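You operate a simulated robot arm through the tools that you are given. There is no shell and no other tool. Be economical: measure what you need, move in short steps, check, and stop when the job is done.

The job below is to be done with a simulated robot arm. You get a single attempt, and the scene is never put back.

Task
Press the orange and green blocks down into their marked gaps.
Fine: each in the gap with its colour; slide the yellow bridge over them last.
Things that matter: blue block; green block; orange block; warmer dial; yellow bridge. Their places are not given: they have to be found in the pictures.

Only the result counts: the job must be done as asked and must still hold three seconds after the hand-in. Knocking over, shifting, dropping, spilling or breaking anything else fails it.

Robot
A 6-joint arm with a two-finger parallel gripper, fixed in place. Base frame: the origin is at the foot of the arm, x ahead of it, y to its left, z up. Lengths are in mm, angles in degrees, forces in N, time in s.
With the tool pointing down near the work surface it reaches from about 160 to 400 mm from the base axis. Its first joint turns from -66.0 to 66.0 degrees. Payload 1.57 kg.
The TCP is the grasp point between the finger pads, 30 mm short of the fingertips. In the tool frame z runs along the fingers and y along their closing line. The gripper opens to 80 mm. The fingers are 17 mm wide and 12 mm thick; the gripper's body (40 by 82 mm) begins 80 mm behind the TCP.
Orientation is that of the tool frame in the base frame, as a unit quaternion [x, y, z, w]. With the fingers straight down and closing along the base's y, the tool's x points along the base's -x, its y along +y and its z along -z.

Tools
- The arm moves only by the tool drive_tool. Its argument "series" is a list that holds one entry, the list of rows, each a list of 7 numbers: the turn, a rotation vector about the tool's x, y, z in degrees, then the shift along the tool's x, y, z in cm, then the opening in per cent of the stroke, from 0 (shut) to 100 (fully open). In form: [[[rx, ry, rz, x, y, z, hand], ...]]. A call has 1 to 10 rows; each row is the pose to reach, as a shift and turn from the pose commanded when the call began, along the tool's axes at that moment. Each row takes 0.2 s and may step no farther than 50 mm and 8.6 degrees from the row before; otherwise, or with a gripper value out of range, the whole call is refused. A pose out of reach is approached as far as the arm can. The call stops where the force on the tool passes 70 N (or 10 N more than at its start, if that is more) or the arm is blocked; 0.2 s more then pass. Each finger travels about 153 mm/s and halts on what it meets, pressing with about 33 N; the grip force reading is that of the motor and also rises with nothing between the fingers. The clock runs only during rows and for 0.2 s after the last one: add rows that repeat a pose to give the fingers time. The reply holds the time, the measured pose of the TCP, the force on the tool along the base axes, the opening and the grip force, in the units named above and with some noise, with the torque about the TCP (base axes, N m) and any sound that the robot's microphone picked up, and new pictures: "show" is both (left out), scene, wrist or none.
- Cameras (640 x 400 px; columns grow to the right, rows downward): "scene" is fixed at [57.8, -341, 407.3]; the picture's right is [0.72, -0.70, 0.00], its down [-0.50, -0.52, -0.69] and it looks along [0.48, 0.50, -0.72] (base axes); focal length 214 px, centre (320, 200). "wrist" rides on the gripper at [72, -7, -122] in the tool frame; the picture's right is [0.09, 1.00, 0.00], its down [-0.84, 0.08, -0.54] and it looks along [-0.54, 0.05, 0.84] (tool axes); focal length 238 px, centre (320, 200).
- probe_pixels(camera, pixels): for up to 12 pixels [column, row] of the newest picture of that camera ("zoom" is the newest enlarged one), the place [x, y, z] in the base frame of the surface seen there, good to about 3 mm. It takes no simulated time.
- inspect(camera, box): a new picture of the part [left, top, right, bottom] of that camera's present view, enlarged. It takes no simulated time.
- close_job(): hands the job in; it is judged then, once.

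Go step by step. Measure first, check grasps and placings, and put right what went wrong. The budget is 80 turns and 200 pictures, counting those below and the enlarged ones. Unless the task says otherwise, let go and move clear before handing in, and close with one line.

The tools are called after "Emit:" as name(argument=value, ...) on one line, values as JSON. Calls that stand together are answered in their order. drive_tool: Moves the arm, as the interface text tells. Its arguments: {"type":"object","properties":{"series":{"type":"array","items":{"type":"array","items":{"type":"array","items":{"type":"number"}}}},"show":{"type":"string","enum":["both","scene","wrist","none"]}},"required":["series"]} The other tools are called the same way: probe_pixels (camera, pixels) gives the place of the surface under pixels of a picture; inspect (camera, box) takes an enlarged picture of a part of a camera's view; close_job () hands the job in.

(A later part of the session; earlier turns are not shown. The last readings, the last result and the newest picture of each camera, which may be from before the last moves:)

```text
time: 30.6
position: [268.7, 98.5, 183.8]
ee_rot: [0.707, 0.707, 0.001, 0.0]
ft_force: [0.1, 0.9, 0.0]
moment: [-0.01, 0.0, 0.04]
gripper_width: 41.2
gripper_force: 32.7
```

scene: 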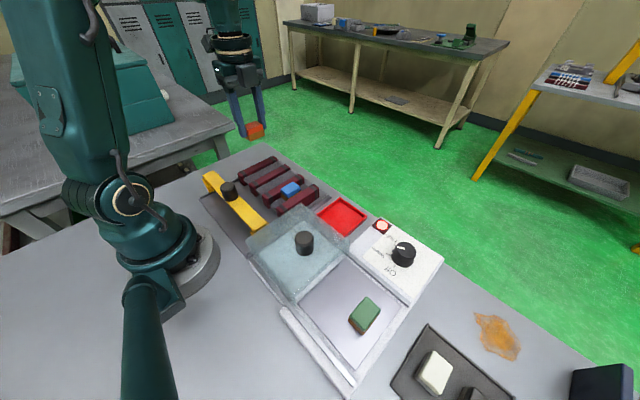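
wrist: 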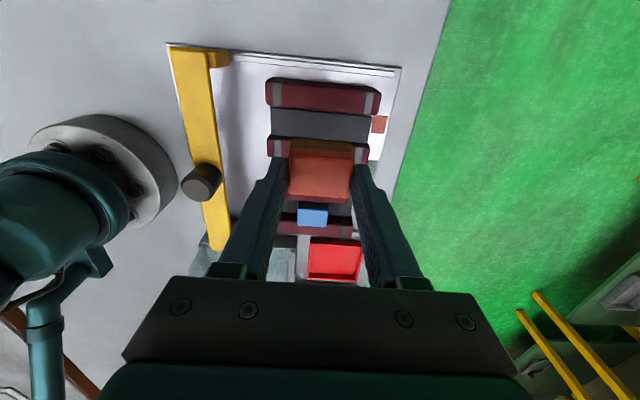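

The block hangs safely above the rack. I'll measure the orange gap walls precisely, along column ~320.

Emit:
inspect(camera="wrist", box=[250, 70, 410, 170])

Emit:
probe_pixels(camera="zoom", pixels=[[250, 40], [250, 60], [250, 90], [250, 120], [250, 145], [250, 165], [250, 200], [250, 240], [250, 258], [250, 275], [450, 260], [450, 140]])

Emit:
inspect(camera="scene", box=[225, 150, 325, 220])

Emit:
probe_pixels(camera="zoom", pixels=[[190, 55], [215, 75], [240, 90], [260, 100], [285, 120], [300, 135], [330, 160], [345, 172], [380, 205], [400, 225], [430, 255], [455, 285]])

```text
4.00 times, centred on (330, 120) of wrist
```

zoom: 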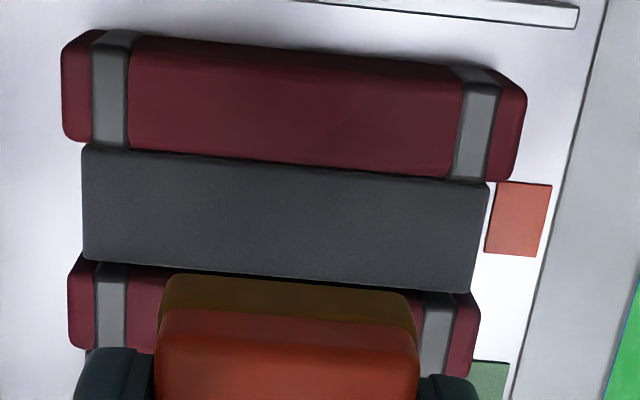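

```text
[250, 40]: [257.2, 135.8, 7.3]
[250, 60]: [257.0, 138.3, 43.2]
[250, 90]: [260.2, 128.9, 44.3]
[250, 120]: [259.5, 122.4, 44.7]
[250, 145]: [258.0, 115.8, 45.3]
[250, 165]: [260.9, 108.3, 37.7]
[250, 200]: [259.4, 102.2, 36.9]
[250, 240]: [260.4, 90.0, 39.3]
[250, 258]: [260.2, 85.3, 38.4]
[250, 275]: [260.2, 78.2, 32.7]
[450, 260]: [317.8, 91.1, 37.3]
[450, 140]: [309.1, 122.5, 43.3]
```

```text
5.71 times, centred on (275, 185) of scene
```

zoom: 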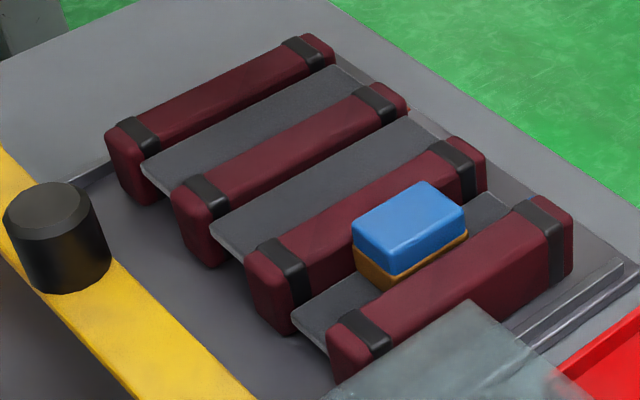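

```text
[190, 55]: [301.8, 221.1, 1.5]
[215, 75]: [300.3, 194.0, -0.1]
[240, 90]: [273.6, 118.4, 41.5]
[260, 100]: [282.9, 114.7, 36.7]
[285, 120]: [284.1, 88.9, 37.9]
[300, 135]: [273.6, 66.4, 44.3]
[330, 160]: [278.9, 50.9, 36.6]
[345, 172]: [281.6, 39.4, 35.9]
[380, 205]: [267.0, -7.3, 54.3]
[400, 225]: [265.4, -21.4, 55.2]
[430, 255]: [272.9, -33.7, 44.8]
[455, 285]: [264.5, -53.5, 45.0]
```

Let me measure the marks and remaining wall edges: the orange mark at zoom (518,220), and the others.

Emit:
inspect(camera="wrist", box=[330, 90, 410, 180])

Emit:
probe_pixels(camera="wrist", pixels=[[379, 117], [379, 131], [375, 162], [364, 100], [368, 118], [358, 143], [362, 150], [275, 142], [277, 152], [273, 108], [276, 103], [280, 130]])

Emit:
inspect(camera="scene", box=[225, 150, 325, 220])

Emit:
probe_pixels(camera="zoom", pixels=[[115, 130], [150, 140], [155, 165], [180, 190], [210, 200], [218, 225], [255, 255], [290, 265], [300, 310], [335, 325], [380, 350], [350, 67]])

```text
4.44 times, centred on (370, 135) of wrist
```

zoom: 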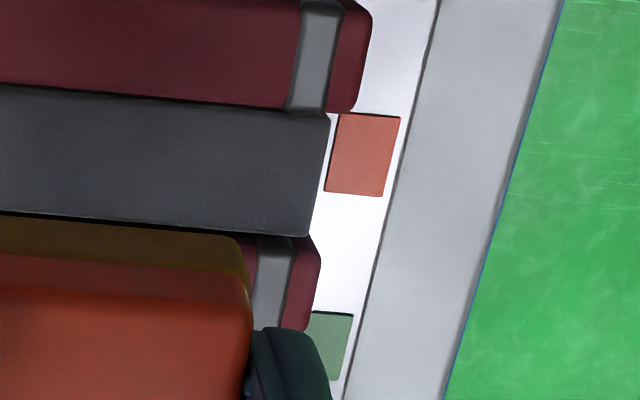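

```text
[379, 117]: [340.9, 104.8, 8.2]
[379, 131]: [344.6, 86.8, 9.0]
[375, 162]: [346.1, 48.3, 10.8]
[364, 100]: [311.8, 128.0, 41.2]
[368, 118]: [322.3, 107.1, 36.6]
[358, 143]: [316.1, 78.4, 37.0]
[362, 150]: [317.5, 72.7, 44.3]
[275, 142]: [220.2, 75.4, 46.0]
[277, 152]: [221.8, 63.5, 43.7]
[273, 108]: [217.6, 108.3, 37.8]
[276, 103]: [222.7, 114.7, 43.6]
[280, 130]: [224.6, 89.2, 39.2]
```

```text
5.71 times, centred on (275, 185) of scene
```

zoom: 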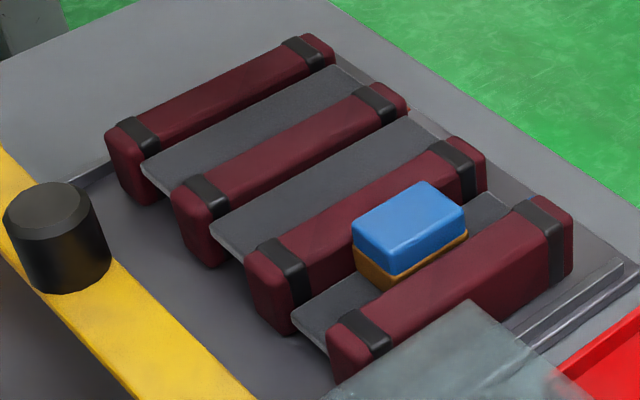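

```text
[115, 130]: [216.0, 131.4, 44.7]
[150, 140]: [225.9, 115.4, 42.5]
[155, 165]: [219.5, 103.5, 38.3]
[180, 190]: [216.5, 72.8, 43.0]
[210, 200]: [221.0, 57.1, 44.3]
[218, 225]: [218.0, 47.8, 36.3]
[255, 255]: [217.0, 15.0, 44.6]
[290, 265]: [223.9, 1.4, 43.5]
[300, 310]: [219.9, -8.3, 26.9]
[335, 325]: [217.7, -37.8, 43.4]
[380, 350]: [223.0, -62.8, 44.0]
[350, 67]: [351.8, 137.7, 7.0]
```

The orange gap spans y≈77–114 (centre ≈95.5). I'll probe the held block's own faces to align it.

Emit:
probe_pixels(camera="wrist", pixels=[[320, 143], [320, 147], [320, 152], [320, 158], [320, 166], [320, 175], [320, 185], [320, 192], [296, 180], [346, 180], [294, 150], [350, 150]])

```text
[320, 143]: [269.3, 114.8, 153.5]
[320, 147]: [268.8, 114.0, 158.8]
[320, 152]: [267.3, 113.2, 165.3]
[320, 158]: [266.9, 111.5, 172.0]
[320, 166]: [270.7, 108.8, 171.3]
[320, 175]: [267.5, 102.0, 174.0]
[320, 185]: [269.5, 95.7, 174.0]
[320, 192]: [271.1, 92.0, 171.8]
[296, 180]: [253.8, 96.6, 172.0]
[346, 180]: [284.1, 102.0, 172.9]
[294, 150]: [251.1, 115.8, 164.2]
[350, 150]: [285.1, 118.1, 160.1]
```

The block is centred at about y 100, so I'll shift -4 mm in y and -2.5 mm in x and lower it to just above the slab.

Emit:
drive_tool(series=[[[0, 0, 0, -0.4, -0.25, 0, 30], [0, 0, 0, -0.4, -0.25, 4, 30], [0, 0, 0, -0.4, -0.25, 8, 30], [0, 0, 0, -0.4, -0.25, 9.7, 30], [0, 0, 0, -0.4, -0.25, 9.7, 30]]])

Emit:
inspect(camera="scene", box=[215, 130, 335, 220])

Emit:
inspect(camera="wrist", box=[220, 70, 420, 220])

```text
time: 31.8
position: [264.6, 90.9, 86.6]
ee_rot: [0.707, 0.707, 0.001, -0.001]
ft_force: [0.0, -1.5, -0.8]
moment: [0.0, 0.01, -0.02]
gripper_width: 41.0
gripper_force: 33.6
```

scene: 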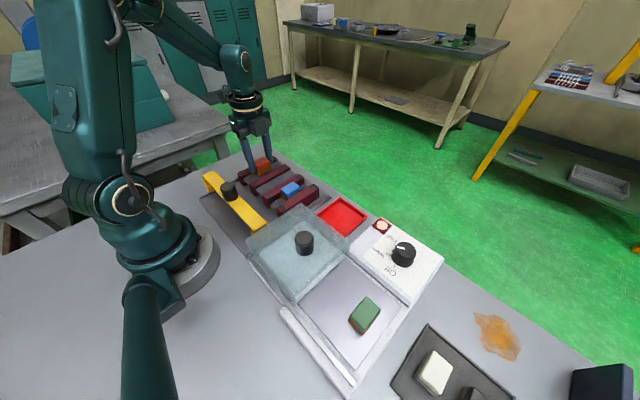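
wrist: 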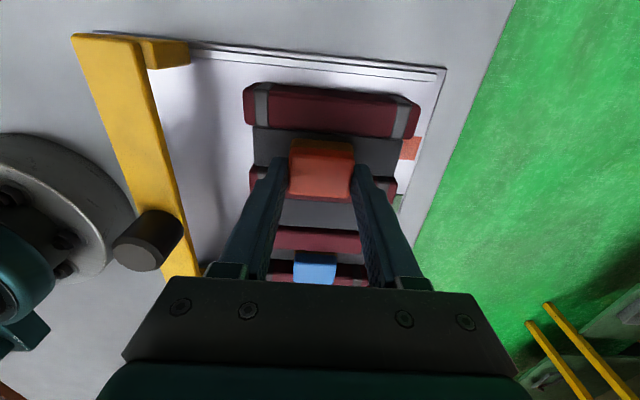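

```text
4.44 times, centred on (275, 175) of scene
```

zoom: 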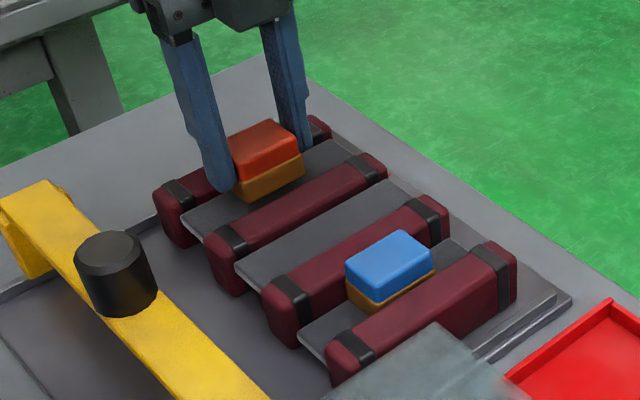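

```text
2.67 times, centred on (320, 145) of wrist
```

zoom: 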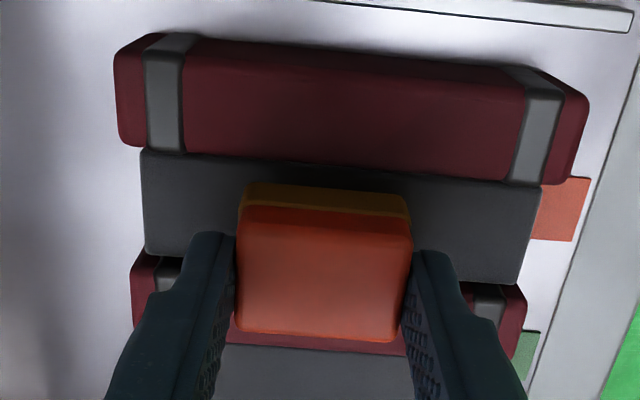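

The block is just above the slab. Verifying its y position against the gap.

Emit:
probe_pixels(camera="zoom", pixels=[[320, 190], [320, 202], [320, 240], [320, 300], [320, 330], [320, 178], [320, 160], [320, 150], [320, 350], [320, 375]])

Emit:
inspect(camera="scene", box=[235, 145, 295, 190])

Emit:
probe_pixels(camera="zoom", pixels=[[270, 200], [330, 180], [300, 200], [300, 215], [300, 235], [230, 245], [400, 165]])

```text
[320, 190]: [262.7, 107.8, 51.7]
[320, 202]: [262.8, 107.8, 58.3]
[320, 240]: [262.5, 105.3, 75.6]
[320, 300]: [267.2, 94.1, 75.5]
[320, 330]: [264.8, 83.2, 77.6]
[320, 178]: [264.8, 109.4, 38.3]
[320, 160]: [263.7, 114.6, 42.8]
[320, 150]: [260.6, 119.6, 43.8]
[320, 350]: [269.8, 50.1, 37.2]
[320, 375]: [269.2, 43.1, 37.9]
```

```text
8.89 times, centred on (265, 168) of scene
```

zoom: 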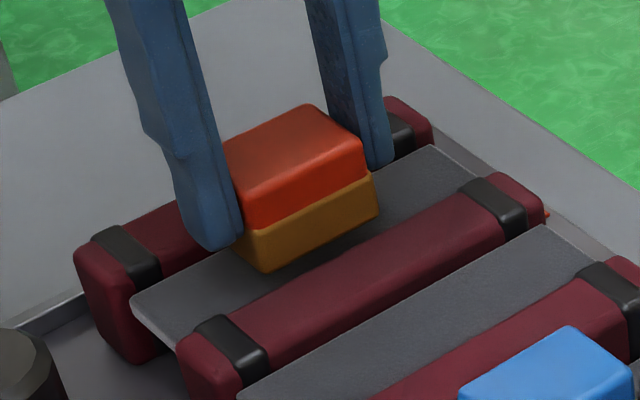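

```text
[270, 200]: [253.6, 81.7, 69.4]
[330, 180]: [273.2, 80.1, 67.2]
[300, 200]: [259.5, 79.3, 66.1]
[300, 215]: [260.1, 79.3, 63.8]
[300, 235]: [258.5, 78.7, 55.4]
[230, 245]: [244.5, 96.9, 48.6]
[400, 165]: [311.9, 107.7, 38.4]
```

Block spans y 79–108 in the 77–114 gap; nudging +1.5 mm and lowering gently, watching the force.

Emit:
drive_tool(series=[[[0, 0, 0, 0.15, 0, 0.2, 30], [0, 0, 0, 0.15, 0, 0.5, 30], [0, 0, 0, 0.15, 0, 0.8, 30], [0, 0, 0, 0.15, 0, 1.0, 30]]], show="none")

Emit:
inspect(camera="scene", box=[235, 145, 295, 190])

```text
time: 32.8
position: [265.3, 93.7, 74.8]
ee_rot: [0.707, 0.707, 0.0, 0.0]
ft_force: [-0.8, -2.8, 3.8]
moment: [-0.06, 0.06, 0.01]
gripper_width: 40.8
gripper_force: 32.9
```

```text
8.89 times, centred on (265, 168) of scene
```

zoom: 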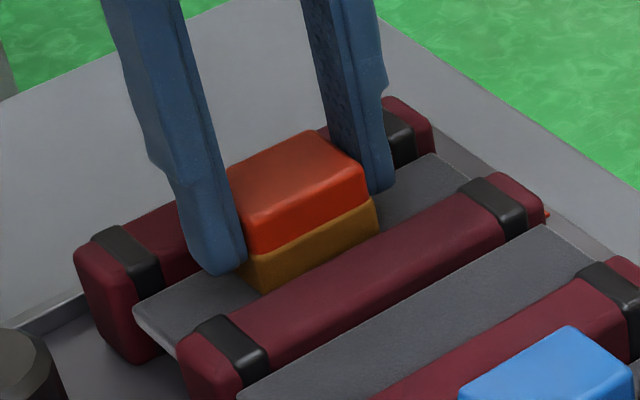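

Contact with only about 4 N so far (TCP z 74.8). Pressing further in small steps.

Emit:
drive_tool(series=[[[0, 0, 0, 0, 0, 0.2, 30], [0, 0, 0, 0, 0, 0.4, 30], [0, 0, 0, 0, 0, 0.6, 30], [0, 0, 0, 0, 0, 0.6, 30]]], show="none")

Emit:
inspect(camera="scene", box=[235, 145, 295, 190])

```text
time: 33.8
position: [265.9, 92.2, 69.1]
ee_rot: [0.707, 0.708, 0.002, 0.0]
ft_force: [0.4, 0.1, 1.8]
moment: [0.06, 0.01, 0.0]
gripper_width: 41.1
gripper_force: 33.1
```

```text
8.89 times, centred on (265, 168) of scene
```

zoom: 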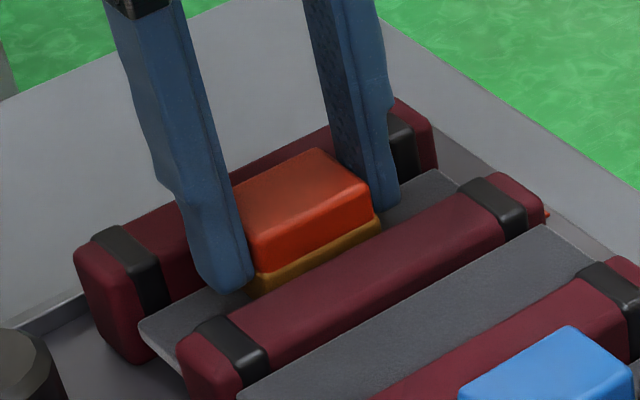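

It sinks easily with the slab (TCP 69). Continuing until it bottoms out.

Emit:
drive_tool(series=[[[0, 0, 0, 0, 0, 0.2, 30], [0, 0, 0, 0, 0, 0.4, 30], [0, 0, 0, 0, 0, 0.6, 30], [0, 0, 0, 0, 0, 0.6, 30]]], show="wrist")

Emit:
inspect(camera="scene", box=[215, 140, 315, 210])

```text
time: 34.8
position: [265.9, 92.9, 63.7]
ee_rot: [0.707, 0.707, 0.001, 0.0]
ft_force: [-6.7, -0.2, 25.5]
moment: [-0.01, 0.26, 0.01]
gripper_width: 40.9
gripper_force: 32.7
```

wrist: 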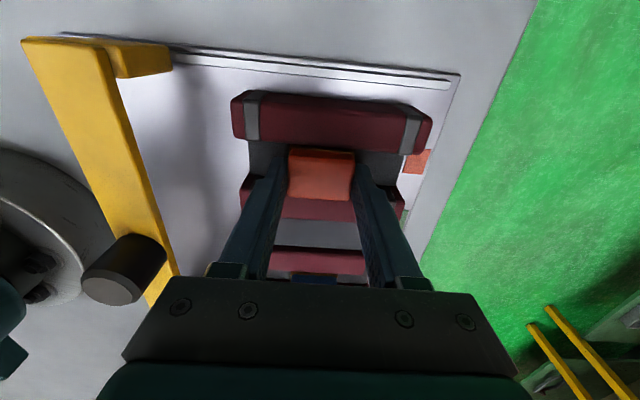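

```text
5.71 times, centred on (265, 175) of scene
```

zoom: 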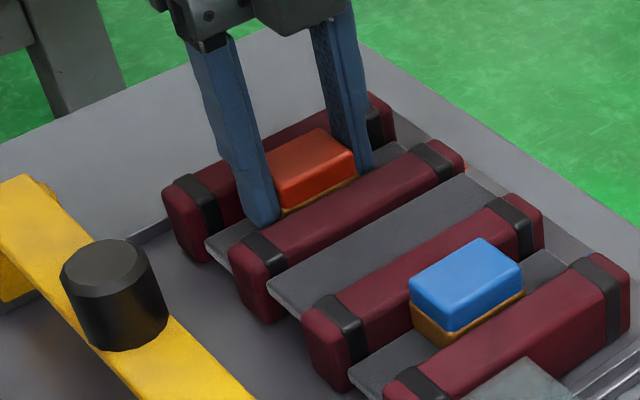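

It bottomed at 25 N, about level with blue. Holding a moment, then releasing and checking whether it stays down.

Emit:
drive_tool(series=[[[0, 0, 0, 0, 0, 0, 30], [0, 0, 0, 0, 0, 0, 30], [0, 0, 0, 0, 0, 0, 30], [0, 0, 0, 0, 0, 0, 30], [0, 0, 0, 0, 0, 0, 30], [0, 0, 0, 0, 0, 0, 30], [0, 0, 0, 0, 0, 0, 30], [0, 0, 0, 0, 0, 0, 65], [0, 0, 0, 0, 0, 0, 65]]], show="wrist")

Emit:
inspect(camera="scene", box=[215, 140, 315, 210])

```text
time: 36.8
position: [265.9, 92.7, 61.9]
ee_rot: [0.708, 0.707, -0.001, 0.0]
ft_force: [-0.3, -0.4, -0.1]
moment: [-0.01, -0.02, -0.02]
gripper_width: 52.0
gripper_force: 0.1
```

wrist: 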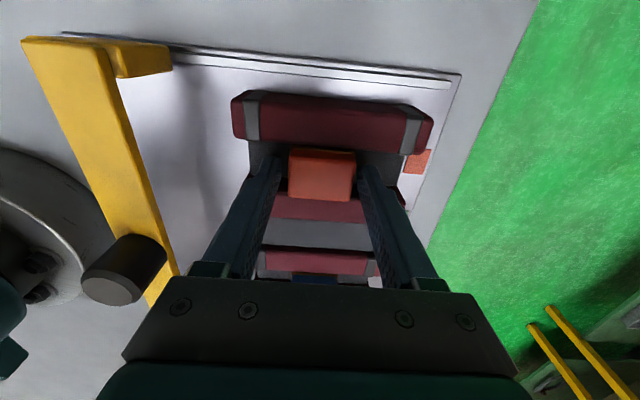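

```text
5.71 times, centred on (265, 175) of scene
```

zoom: 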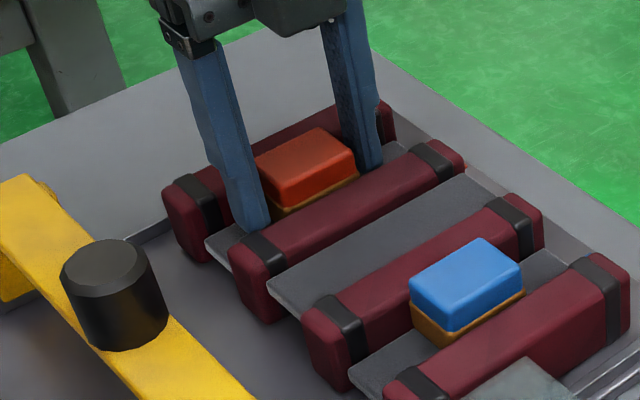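

It stays down after release. Lifting clear, then measuring its top.

Emit:
drive_tool(series=[[[0, 0, 0, 0, 0, -4, 65], [0, 0, 0, 0, 0, -8, 65], [0, 0, 0, 0, 0, -12, 65]]], show="both")

Emit:
inspect(camera="scene", box=[215, 140, 315, 210])

Emit:
probe_pixels(camera="zoom", pixels=[[310, 160], [310, 195], [300, 208], [240, 250], [465, 275], [215, 245], [380, 170], [60, 240], [120, 320], [20, 260], [300, 260], [440, 335]])

```text
time: 37.6
position: [261.8, 91.6, 183.7]
ee_rot: [0.707, 0.707, 0.001, 0.001]
ft_force: [0.5, -0.7, 0.1]
moment: [0.02, 0.02, 0.01]
gripper_width: 51.9
gripper_force: 0.0
```

scene: 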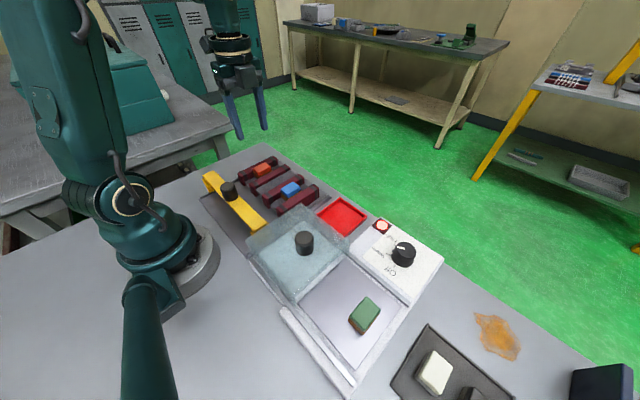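
wrist: 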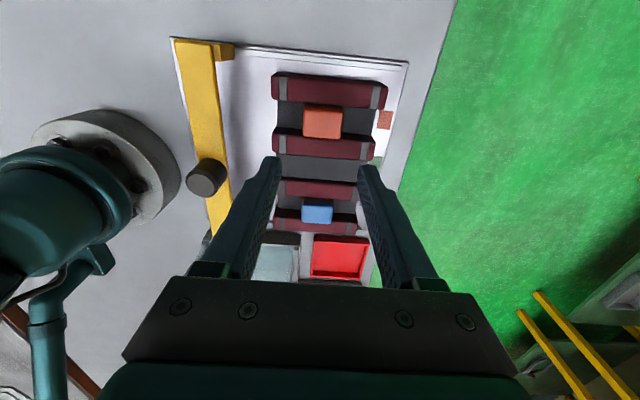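

```text
5.71 times, centred on (265, 175) of scene
```

zoom: 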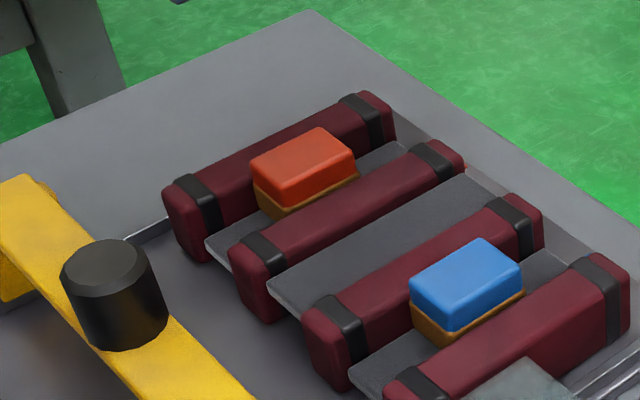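

```text
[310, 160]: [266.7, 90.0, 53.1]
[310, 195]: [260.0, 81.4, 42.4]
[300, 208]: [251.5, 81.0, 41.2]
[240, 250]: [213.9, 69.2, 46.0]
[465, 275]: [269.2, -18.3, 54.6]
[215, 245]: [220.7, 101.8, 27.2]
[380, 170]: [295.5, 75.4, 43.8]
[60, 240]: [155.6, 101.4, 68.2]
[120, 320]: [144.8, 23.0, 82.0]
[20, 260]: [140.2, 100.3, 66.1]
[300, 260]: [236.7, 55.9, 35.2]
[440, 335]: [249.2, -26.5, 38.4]
```

Orange is seated (top ≈53, slab at 27, same as blue). Now to the green block, hovering over (175,-317).

Emit:
drive_tool(series=[[[0, 0, 0, -4.55, -1.0, 0, 75], [0, 0, 0, -9.1, -2.0, 0, 75], [0, 0, 0, -13.7, -3.0, 0, 75], [0, 0, 0, -18.2, -4.0, 0, 75], [0, 0, 0, -22.8, -5.1, 0, 75], [0, 0, 0, -27.3, -6.1, 0, 75], [0, 0, 0, -31.9, -7.1, 0, 75], [0, 0, 0, -36.4, -8.1, 0, 75], [0, 0, 0, -41, -9.1, 0, 75], [0, 0, 0, -41, -9.1, 0, 75]]], show="none")

Emit:
drive_tool(series=[[[0, 0, 0, 0, 0, 4, 75], [0, 0, 0, 0, 0, 6, 75], [0, 0, 0, 0, 0, 6, 75]]])

Emit:
probe_pixels(camera="scene", pixels=[[364, 311], [364, 300], [376, 308]])

```text
time: 39.8
position: [173.6, -316.8, 184.5]
ee_rot: [0.707, 0.708, 0.001, 0.0]
ft_force: [-0.8, 0.2, 0.3]
moment: [0.01, 0.04, 0.03]
gripper_width: 60.1
gripper_force: 0.1
```

```text
time: 40.6
position: [173.8, -317.6, 124.2]
ee_rot: [0.707, 0.707, 0.001, 0.0]
ft_force: [-0.7, -0.3, 0.2]
moment: [0.0, -0.02, 0.01]
gripper_width: 60.4
gripper_force: 0.0
```

scene: 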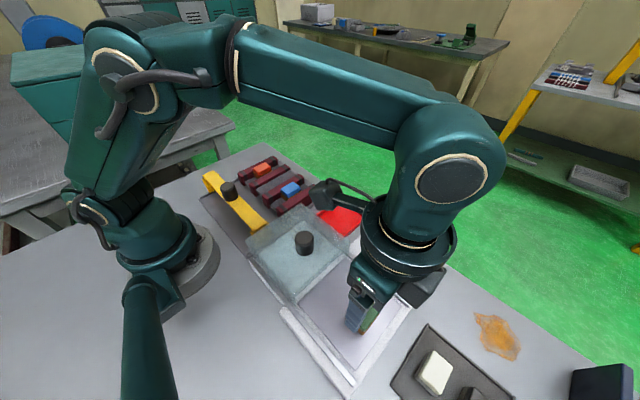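
wrist: 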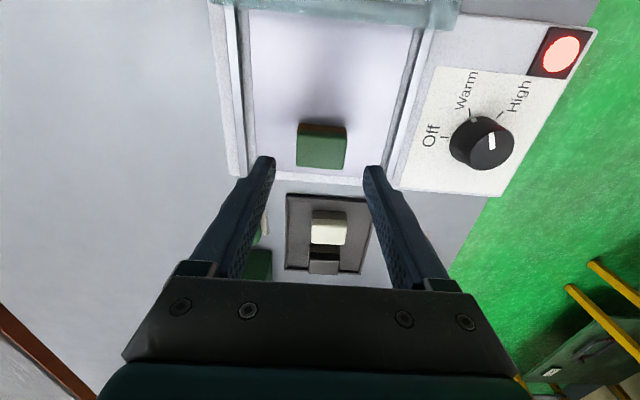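

```text
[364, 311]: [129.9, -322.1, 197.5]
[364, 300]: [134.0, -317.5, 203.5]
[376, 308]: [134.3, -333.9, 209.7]
```

Aligned over green. Descending, gripping and lifting.

Emit:
drive_tool(series=[[[0, 0, 0, 0, 0, 2.5, 75], [0, 0, 0, 0, 0, 4.8, 75], [0, 0, 0, 0, 0, 4.8, 75], [0, 0, 0, 0, 0, 4.8, 30], [0, 0, 0, 0, 0, 4.8, 30]]], show="wrist")

Emit:
drive_tool(series=[[[0, 0, 0, 0, 0, -2, 30], [0, 0, 0, 0, 0, -6, 30], [0, 0, 0, 0, 0, -10.7, 30]]], show="wrist")

```text
time: 41.8
position: [174.9, -315.4, 75.5]
ee_rot: [0.707, 0.707, 0.001, 0.001]
ft_force: [0.6, 0.5, 0.3]
moment: [0.01, -0.01, 0.04]
gripper_width: 41.1
gripper_force: 33.0
```

wrist: 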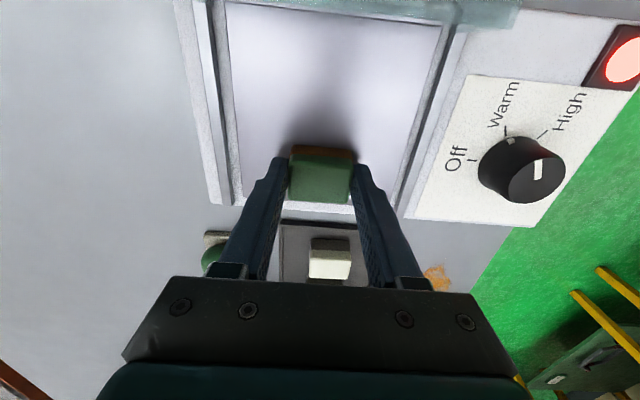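

```text
time: 42.6
position: [173.7, -318.6, 180.4]
ee_rot: [0.707, 0.707, 0.001, 0.0]
ft_force: [-0.5, -0.4, -0.2]
moment: [0.03, -0.01, 0.01]
gripper_width: 41.3
gripper_force: 32.9
```

wrist: 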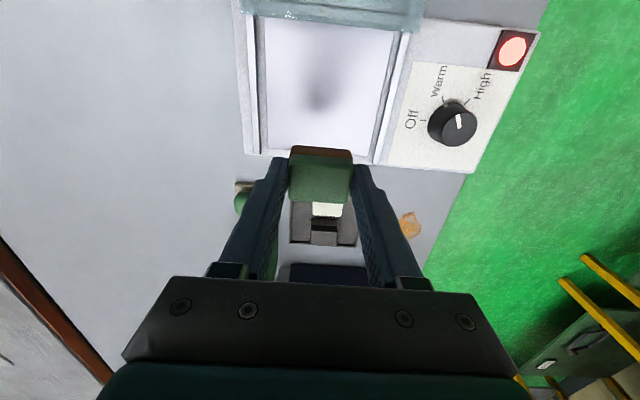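

Green is held. Carrying it above the green gap (266, 35.5).

Emit:
drive_tool(series=[[[0, 0, 0, 4.4, 1.1, 0, 30], [0, 0, 0, 8.8, 2.3, 0, 30], [0, 0, 0, 13.2, 3.4, 0, 30], [0, 0, 0, 17.6, 4.5, 0, 30], [0, 0, 0, 22.0, 5.7, 0, 30], [0, 0, 0, 26.5, 6.8, 0, 30], [0, 0, 0, 30.9, 8.0, 0, 30], [0, 0, 0, 35.3, 9.1, 0, 30], [0, 0, 0, 35.3, 9.1, 0, 30]]], show="none")

Emit:
drive_tool(series=[[[0, 0, 0, 0, 0, 4, 30], [0, 0, 0, 0, 0, 8, 30], [0, 0, 0, 0, 0, 9.4, 30], [0, 0, 0, 0, 0, 9.4, 30]]])

Emit:
inspect(camera="wrist", box=[220, 70, 420, 220])

Emit:
probe_pixels(camera="zoom", pixels=[[320, 190], [320, 202], [320, 240], [320, 300], [320, 330], [320, 178], [320, 160], [320, 145], [320, 350], [320, 375]])

Emit:
inspect(camera="scene", box=[235, 145, 315, 205])

```text
time: 44.6
position: [268.8, 39.4, 180.7]
ee_rot: [0.707, 0.707, 0.001, 0.0]
ft_force: [0.2, -0.1, -0.9]
moment: [0.02, 0.0, 0.0]
gripper_width: 41.0
gripper_force: 32.9
```

```text
time: 45.6
position: [266.7, 39.7, 85.5]
ee_rot: [0.707, 0.707, 0.0, -0.001]
ft_force: [-0.1, -0.4, -1.3]
moment: [-0.01, 0.0, 0.0]
gripper_width: 41.0
gripper_force: 32.7
```

scene: 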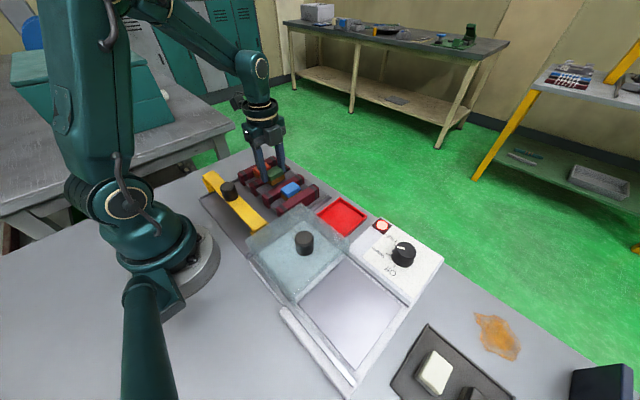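
wrist: 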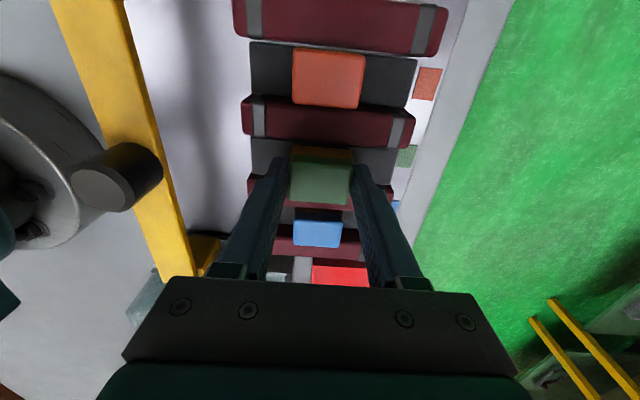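

```text
2.67 times, centred on (320, 145) of wrist
```

zoom: 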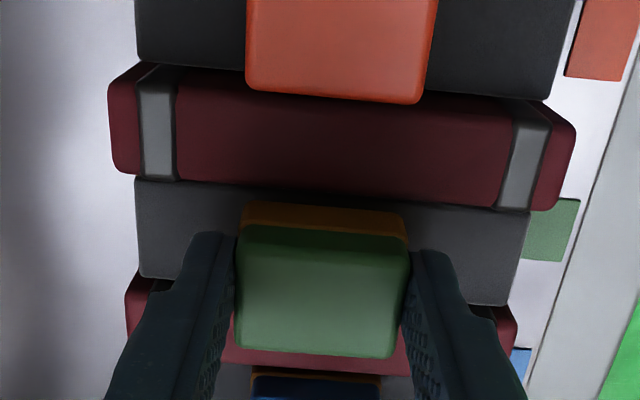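

```text
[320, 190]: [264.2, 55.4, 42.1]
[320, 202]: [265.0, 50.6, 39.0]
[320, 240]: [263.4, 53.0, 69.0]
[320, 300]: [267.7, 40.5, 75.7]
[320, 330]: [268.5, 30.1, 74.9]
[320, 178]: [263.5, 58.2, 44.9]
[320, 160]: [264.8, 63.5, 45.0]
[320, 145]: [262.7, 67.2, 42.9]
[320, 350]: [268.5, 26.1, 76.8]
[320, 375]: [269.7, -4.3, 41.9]
```

```text
6.67 times, centred on (275, 175) of scene
```

zoom: 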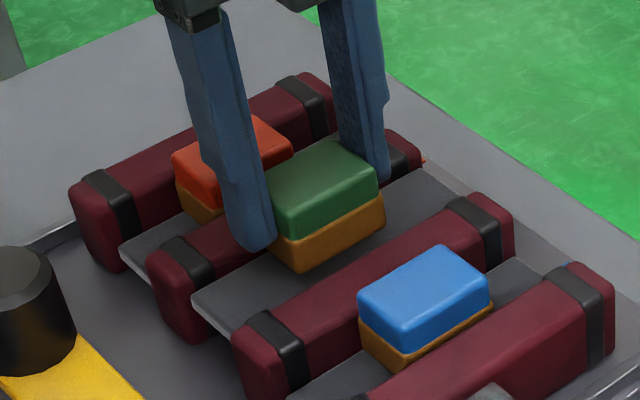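

Green spans y≈25–53.5; the gap is 17–54, so shift -3.5 mm in y, then press in steps as before.

Emit:
drive_tool(series=[[[0, 0, 0, -0.35, 0, 0, 30], [0, 0, 0, -0.35, 0, 0, 30], [0, 0, 0, -0.35, 0, 0.4, 30], [0, 0, 0, -0.35, 0, 0.8, 30], [0, 0, 0, -0.35, 0, 1.1, 30]]], show="wrist")

Emit:
inspect(camera="scene", box=[235, 145, 315, 205])

Emit:
probe_pixels(camera="zoom", pixels=[[330, 220], [330, 240], [330, 255], [300, 300], [400, 265], [400, 245]])

```text
time: 46.8
position: [264.9, 34.3, 76.4]
ee_rot: [0.706, 0.708, 0.003, 0.001]
ft_force: [-2.0, 6.1, 24.6]
moment: [-0.17, 0.13, 0.0]
gripper_width: 41.0
gripper_force: 33.1
```

wrist: 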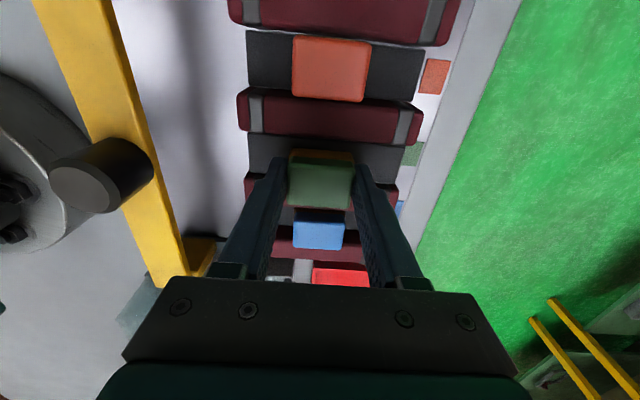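

```text
6.67 times, centred on (275, 175) of scene
```

zoom: 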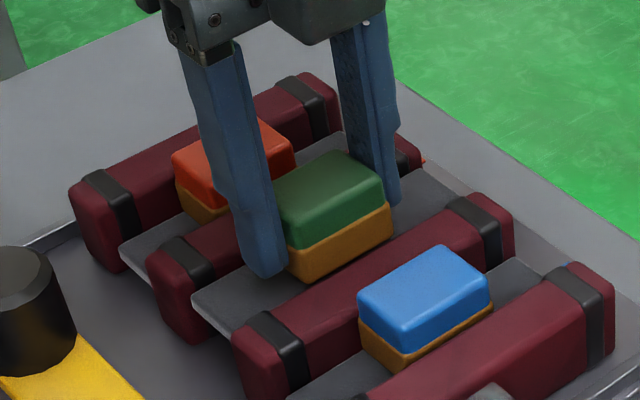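

```text
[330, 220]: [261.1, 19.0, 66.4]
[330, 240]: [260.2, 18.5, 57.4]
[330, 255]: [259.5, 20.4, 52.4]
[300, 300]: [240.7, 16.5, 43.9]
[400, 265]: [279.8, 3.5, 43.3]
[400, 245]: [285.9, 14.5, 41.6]
```

25 N already at first contact with +6 N sideways: the -y face (y≈19) is catching wall 2. Backing up 8 mm, shifting +2.5 mm in y and retrying.

Emit:
drive_tool(series=[[[0, 0, 0, 0, 0, -0.4, 30], [0, 0, 0, 0, 0, -0.9, 30], [0, 0, 0, 0.25, 0, -0.9, 30], [0, 0, 0, 0.25, 0, -0.9, 30]]], show="wrist")

Emit:
inspect(camera="scene", box=[245, 155, 305, 200])

Emit:
probe_pixels(camera="zoom", pixels=[[255, 200], [255, 180], [300, 195], [330, 220], [370, 200], [160, 210], [180, 250], [215, 290], [430, 170], [260, 235], [300, 225], [420, 220]])

Emit:
inspect(camera="wrist", box=[220, 90, 420, 240])

Emit:
probe_pixels(camera="zoom", pixels=[[320, 150], [320, 140], [320, 130], [320, 120], [470, 170], [470, 135], [470, 120], [470, 230], [470, 245], [320, 165], [160, 240], [150, 205]])

```text
time: 47.8
position: [266.3, 34.4, 85.6]
ee_rot: [0.707, 0.707, 0.002, 0.001]
ft_force: [0.4, -1.0, -1.1]
moment: [-0.01, -0.01, -0.01]
gripper_width: 41.0
gripper_force: 32.9
```

wrist: 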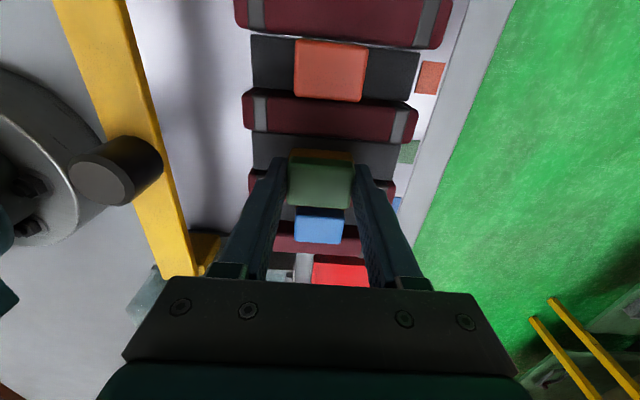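

```text
8.89 times, centred on (275, 178) of scene
```

zoom: 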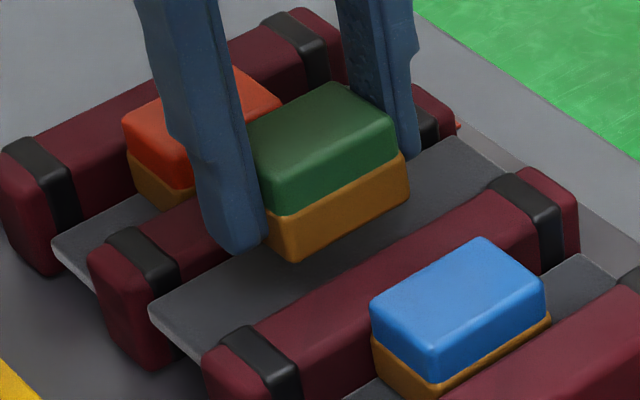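

```text
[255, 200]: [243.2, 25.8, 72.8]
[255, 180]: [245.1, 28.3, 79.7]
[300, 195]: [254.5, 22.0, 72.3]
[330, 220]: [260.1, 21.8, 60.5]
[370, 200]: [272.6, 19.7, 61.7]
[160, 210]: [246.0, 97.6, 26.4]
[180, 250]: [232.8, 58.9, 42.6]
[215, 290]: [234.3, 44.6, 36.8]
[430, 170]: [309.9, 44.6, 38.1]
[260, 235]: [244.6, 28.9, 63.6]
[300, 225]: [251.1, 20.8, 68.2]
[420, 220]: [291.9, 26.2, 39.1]
```

```text
2.67 times, centred on (320, 165) of wrist
```

zoom: 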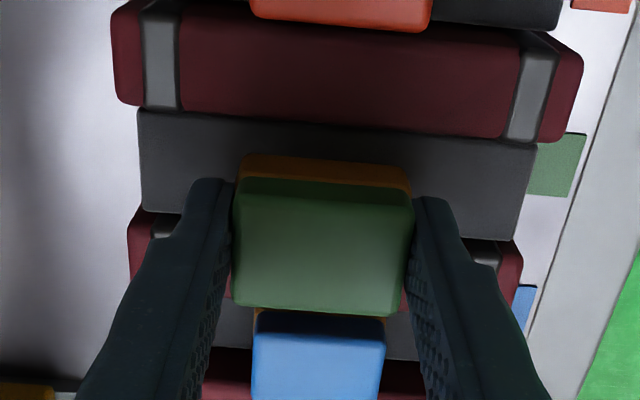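

```text
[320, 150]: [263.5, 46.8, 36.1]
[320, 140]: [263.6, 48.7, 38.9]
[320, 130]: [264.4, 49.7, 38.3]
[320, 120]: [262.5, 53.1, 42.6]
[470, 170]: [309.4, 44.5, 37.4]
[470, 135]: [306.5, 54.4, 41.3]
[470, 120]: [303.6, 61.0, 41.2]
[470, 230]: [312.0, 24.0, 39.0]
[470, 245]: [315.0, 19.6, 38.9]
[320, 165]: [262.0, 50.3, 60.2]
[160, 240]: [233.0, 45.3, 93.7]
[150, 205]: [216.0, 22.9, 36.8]
```

Green is now centred (20–50 in a gap of about 17.5–52.5). Lowering again in steps.

Emit:
drive_tool(series=[[[0, 0, 0, 0.05, 0, 0.4, 30], [0, 0, 0, 0.05, 0, 0.8, 30], [0, 0, 0, 0.05, 0, 1.0, 30], [0, 0, 0, 0.05, 0, 1.0, 30]]], show="none")

Emit:
inspect(camera="scene", box=[245, 155, 305, 200])

```text
time: 48.8
position: [264.8, 37.1, 76.3]
ee_rot: [0.707, 0.708, 0.002, 0.001]
ft_force: [-5.4, 2.7, 24.3]
moment: [-0.33, 0.28, -0.08]
gripper_width: 41.2
gripper_force: 33.5
```

```text
8.89 times, centred on (275, 178) of scene
```

zoom: 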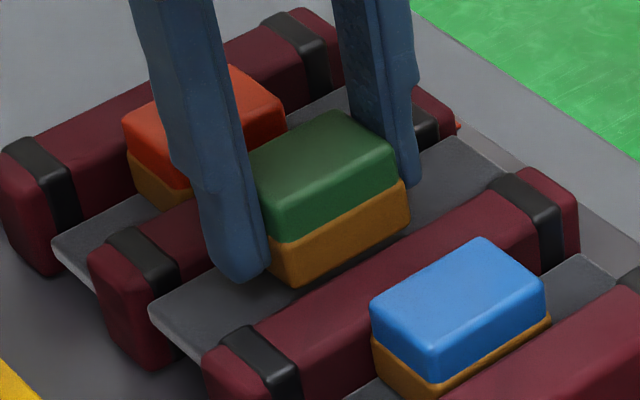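

24 N with the base near slab level (35). I'll press a few mm further and watch.

Emit:
drive_tool(series=[[[0, 0, 0, 0, 0, 0.1, 30], [0, 0, 0, 0, 0, 0.2, 30], [0, 0, 0, 0, 0, 0.3, 30], [0, 0, 0, 0, 0, 0.4, 30], [0, 0, 0, 0, 0, 0.4, 30]]], show="wrist")

Emit:
inspect(camera="scene", box=[245, 155, 305, 200])

Emit:
probe_pixels(camera="zoom", pixels=[[330, 160], [330, 220], [330, 250], [330, 262], [290, 280], [360, 260], [250, 300], [450, 180], [330, 290]])

```text
time: 50.0
position: [265.3, 34.7, 72.8]
ee_rot: [0.708, 0.707, 0.001, 0.0]
ft_force: [-6.9, 4.1, 22.0]
moment: [-0.19, 0.22, -0.11]
gripper_width: 40.9
gripper_force: 33.2
```

wrist: 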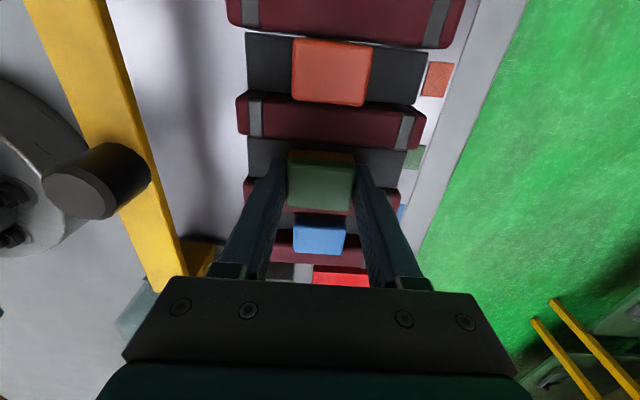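

```text
8.89 times, centred on (275, 178) of scene
```

zoom: 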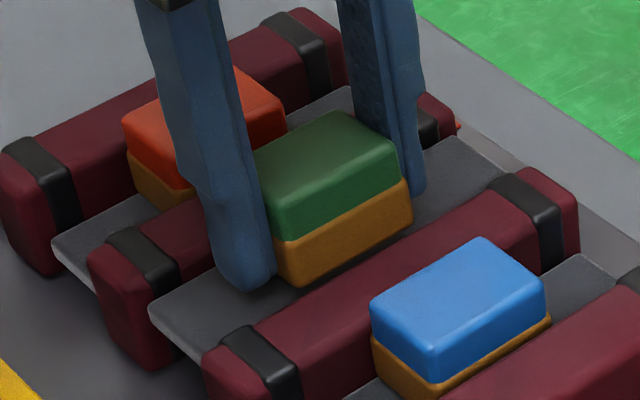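

```text
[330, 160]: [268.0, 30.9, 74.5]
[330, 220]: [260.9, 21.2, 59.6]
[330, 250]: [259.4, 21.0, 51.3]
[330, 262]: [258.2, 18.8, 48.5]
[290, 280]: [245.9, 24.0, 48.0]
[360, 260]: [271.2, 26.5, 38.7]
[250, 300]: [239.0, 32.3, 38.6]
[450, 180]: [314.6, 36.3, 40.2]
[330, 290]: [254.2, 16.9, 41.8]
```

The block top is still at 74 and the torque puts contact at the -y edge: it is riding on wall 2, and it slipped about 5 mm up in the fingers. Lifting 12 mm, shifting +3.5 mm in y.

Emit:
drive_tool(series=[[[0, 0, 0, 0, 0, -0.6, 30], [0, 0, 0, 0, 0, -1.2, 30], [0, 0, 0, 0.35, 0, -1.2, 30], [0, 0, 0, 0.35, 0, -1.2, 30]]], show="wrist")

Emit:
inspect(camera="scene", box=[245, 155, 305, 200])

Emit:
probe_pixels(camera="zoom", pixels=[[330, 140], [330, 205], [330, 235], [330, 290], [330, 300], [330, 310], [330, 270], [400, 230], [400, 245], [400, 255], [400, 265]])

Emit:
inspect(camera="wrist", box=[220, 90, 420, 240])

Emit:
probe_pixels(camera="zoom", pixels=[[320, 175], [320, 165], [320, 155], [320, 145], [320, 135], [320, 125], [320, 115], [320, 105], [500, 130], [500, 140], [500, 150], [500, 245]])

```text
time: 51.0
position: [266.5, 38.7, 84.4]
ee_rot: [0.706, 0.708, 0.001, 0.0]
ft_force: [-1.0, -0.9, -0.6]
moment: [0.01, 0.02, 0.0]
gripper_width: 40.8
gripper_force: 32.8
```

wrist: 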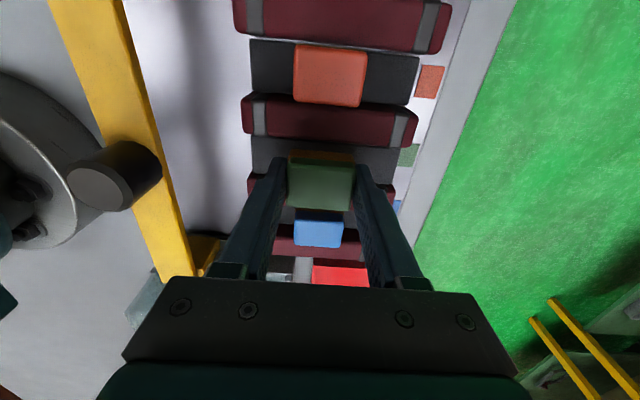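

```text
8.89 times, centred on (275, 178) of scene
```

zoom: 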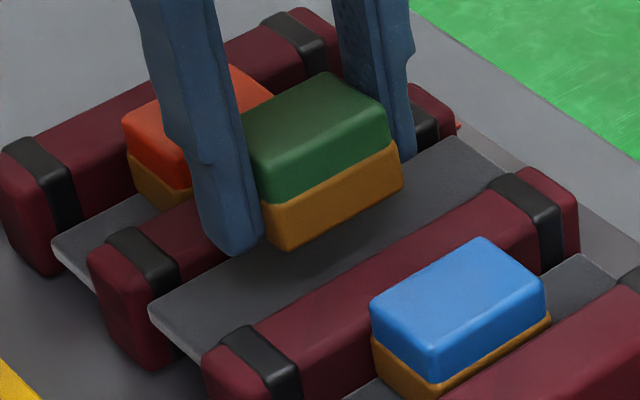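

```text
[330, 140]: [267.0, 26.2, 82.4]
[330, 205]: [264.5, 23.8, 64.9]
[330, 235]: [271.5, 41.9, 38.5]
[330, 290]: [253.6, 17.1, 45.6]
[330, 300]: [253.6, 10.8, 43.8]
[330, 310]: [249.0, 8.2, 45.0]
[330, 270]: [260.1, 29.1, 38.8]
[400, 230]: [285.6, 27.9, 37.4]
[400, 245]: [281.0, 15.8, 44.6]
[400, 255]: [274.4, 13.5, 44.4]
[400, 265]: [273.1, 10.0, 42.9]
```

```text
2.67 times, centred on (320, 165) of wrist
```

zoom: 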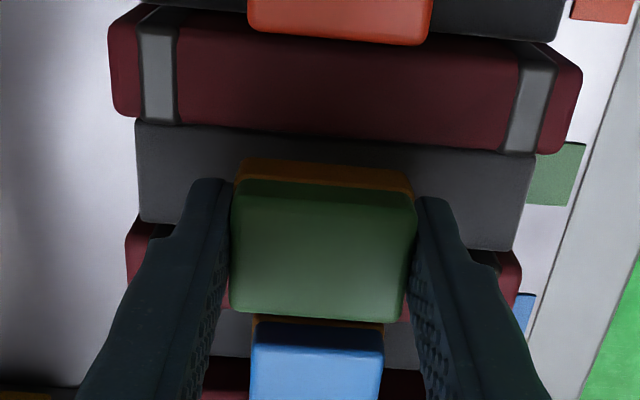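

```text
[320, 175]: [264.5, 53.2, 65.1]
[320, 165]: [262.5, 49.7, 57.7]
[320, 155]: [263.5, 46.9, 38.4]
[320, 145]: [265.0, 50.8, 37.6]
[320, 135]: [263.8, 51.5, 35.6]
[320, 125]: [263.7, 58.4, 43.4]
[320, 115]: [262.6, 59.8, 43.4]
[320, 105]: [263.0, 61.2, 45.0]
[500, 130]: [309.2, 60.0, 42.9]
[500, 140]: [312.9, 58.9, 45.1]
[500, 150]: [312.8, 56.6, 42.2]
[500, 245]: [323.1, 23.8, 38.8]
```

Wall 2's edge is at y≈20 and wall 3's at ≈54; the block is now 23–52, centred. Lowering again.

Emit:
drive_tool(series=[[[0, 0, 0, 0, 0, 0.4, 30], [0, 0, 0, 0, 0, 0.8, 30], [0, 0, 0, 0, 0, 1.2, 30], [0, 0, 0, 0, 0, 1.4, 30], [0, 0, 0, 0, 0, 1.4, 30]]], show="wrist")

Emit:
inspect(camera="scene", box=[245, 155, 305, 200])

Emit:
probe_pixels(camera="zoom", pixels=[[330, 160], [330, 215], [330, 240]])

```text
time: 52.2
position: [265.9, 39.8, 70.5]
ee_rot: [0.707, 0.708, 0.001, 0.0]
ft_force: [-0.4, 1.1, -1.2]
moment: [-0.01, 0.03, 0.03]
gripper_width: 40.9
gripper_force: 32.8
```

wrist: 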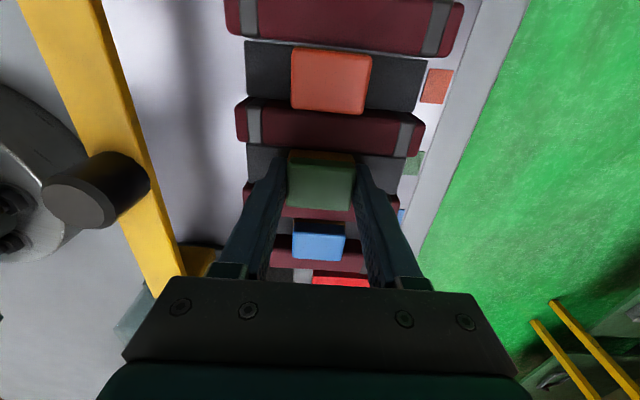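

```text
8.89 times, centred on (275, 178) of scene
```

zoom: 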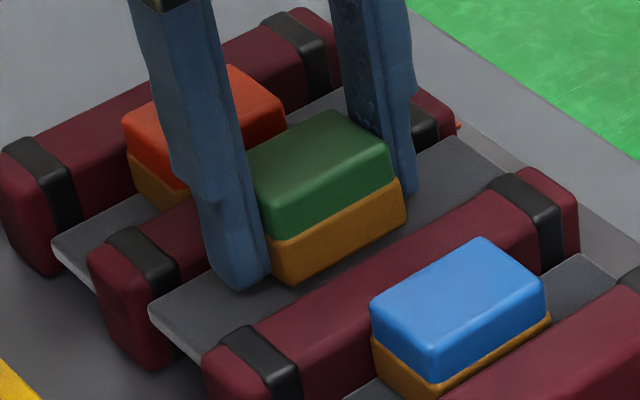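

```text
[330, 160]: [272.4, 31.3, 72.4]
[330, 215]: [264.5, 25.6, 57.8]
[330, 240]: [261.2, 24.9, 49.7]
```

No contact yet; the block is clear of both walls. I'll set it on the slab, regrip 9 mm higher, and then press.

Emit:
drive_tool(series=[[[0, 0, 0, 0, 0, 0.2, 30], [0, 0, 0, 0, 0, 0.2, 30], [0, 0, 0, 0, 0, 0.2, 60], [0, 0, 0, 0, 0, 0.2, 60], [0, 0, 0, 0, 0, -0.7, 60], [0, 0, 0, 0, 0, -0.7, 60], [0, 0, 0, 0, 0, -0.7, 30], [0, 0, 0, 0, 0, -0.7, 30]]], show="wrist")

Emit:
inspect(camera="scene", box=[245, 155, 305, 200])

Emit:
probe_pixels(camera="zoom", pixels=[[330, 160], [330, 215], [330, 240]])

```text
time: 54.0
position: [265.9, 40.3, 77.1]
ee_rot: [0.707, 0.707, 0.001, 0.0]
ft_force: [1.3, 0.3, 0.8]
moment: [0.0, 0.01, -0.01]
gripper_width: 41.1
gripper_force: 33.3
```

wrist: 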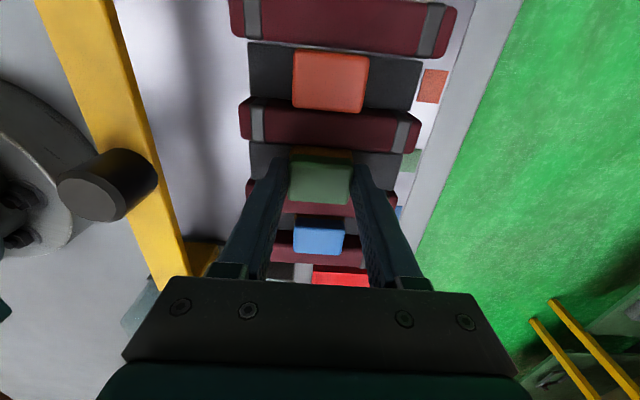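

```text
8.89 times, centred on (275, 178) of scene
```

zoom: 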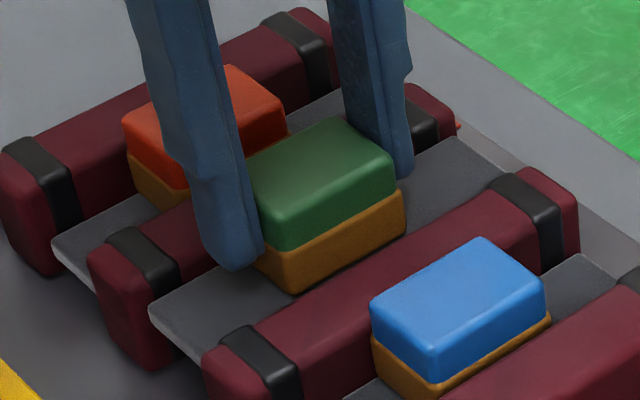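

```text
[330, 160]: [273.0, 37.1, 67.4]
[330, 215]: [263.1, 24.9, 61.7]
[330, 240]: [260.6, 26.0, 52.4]
```

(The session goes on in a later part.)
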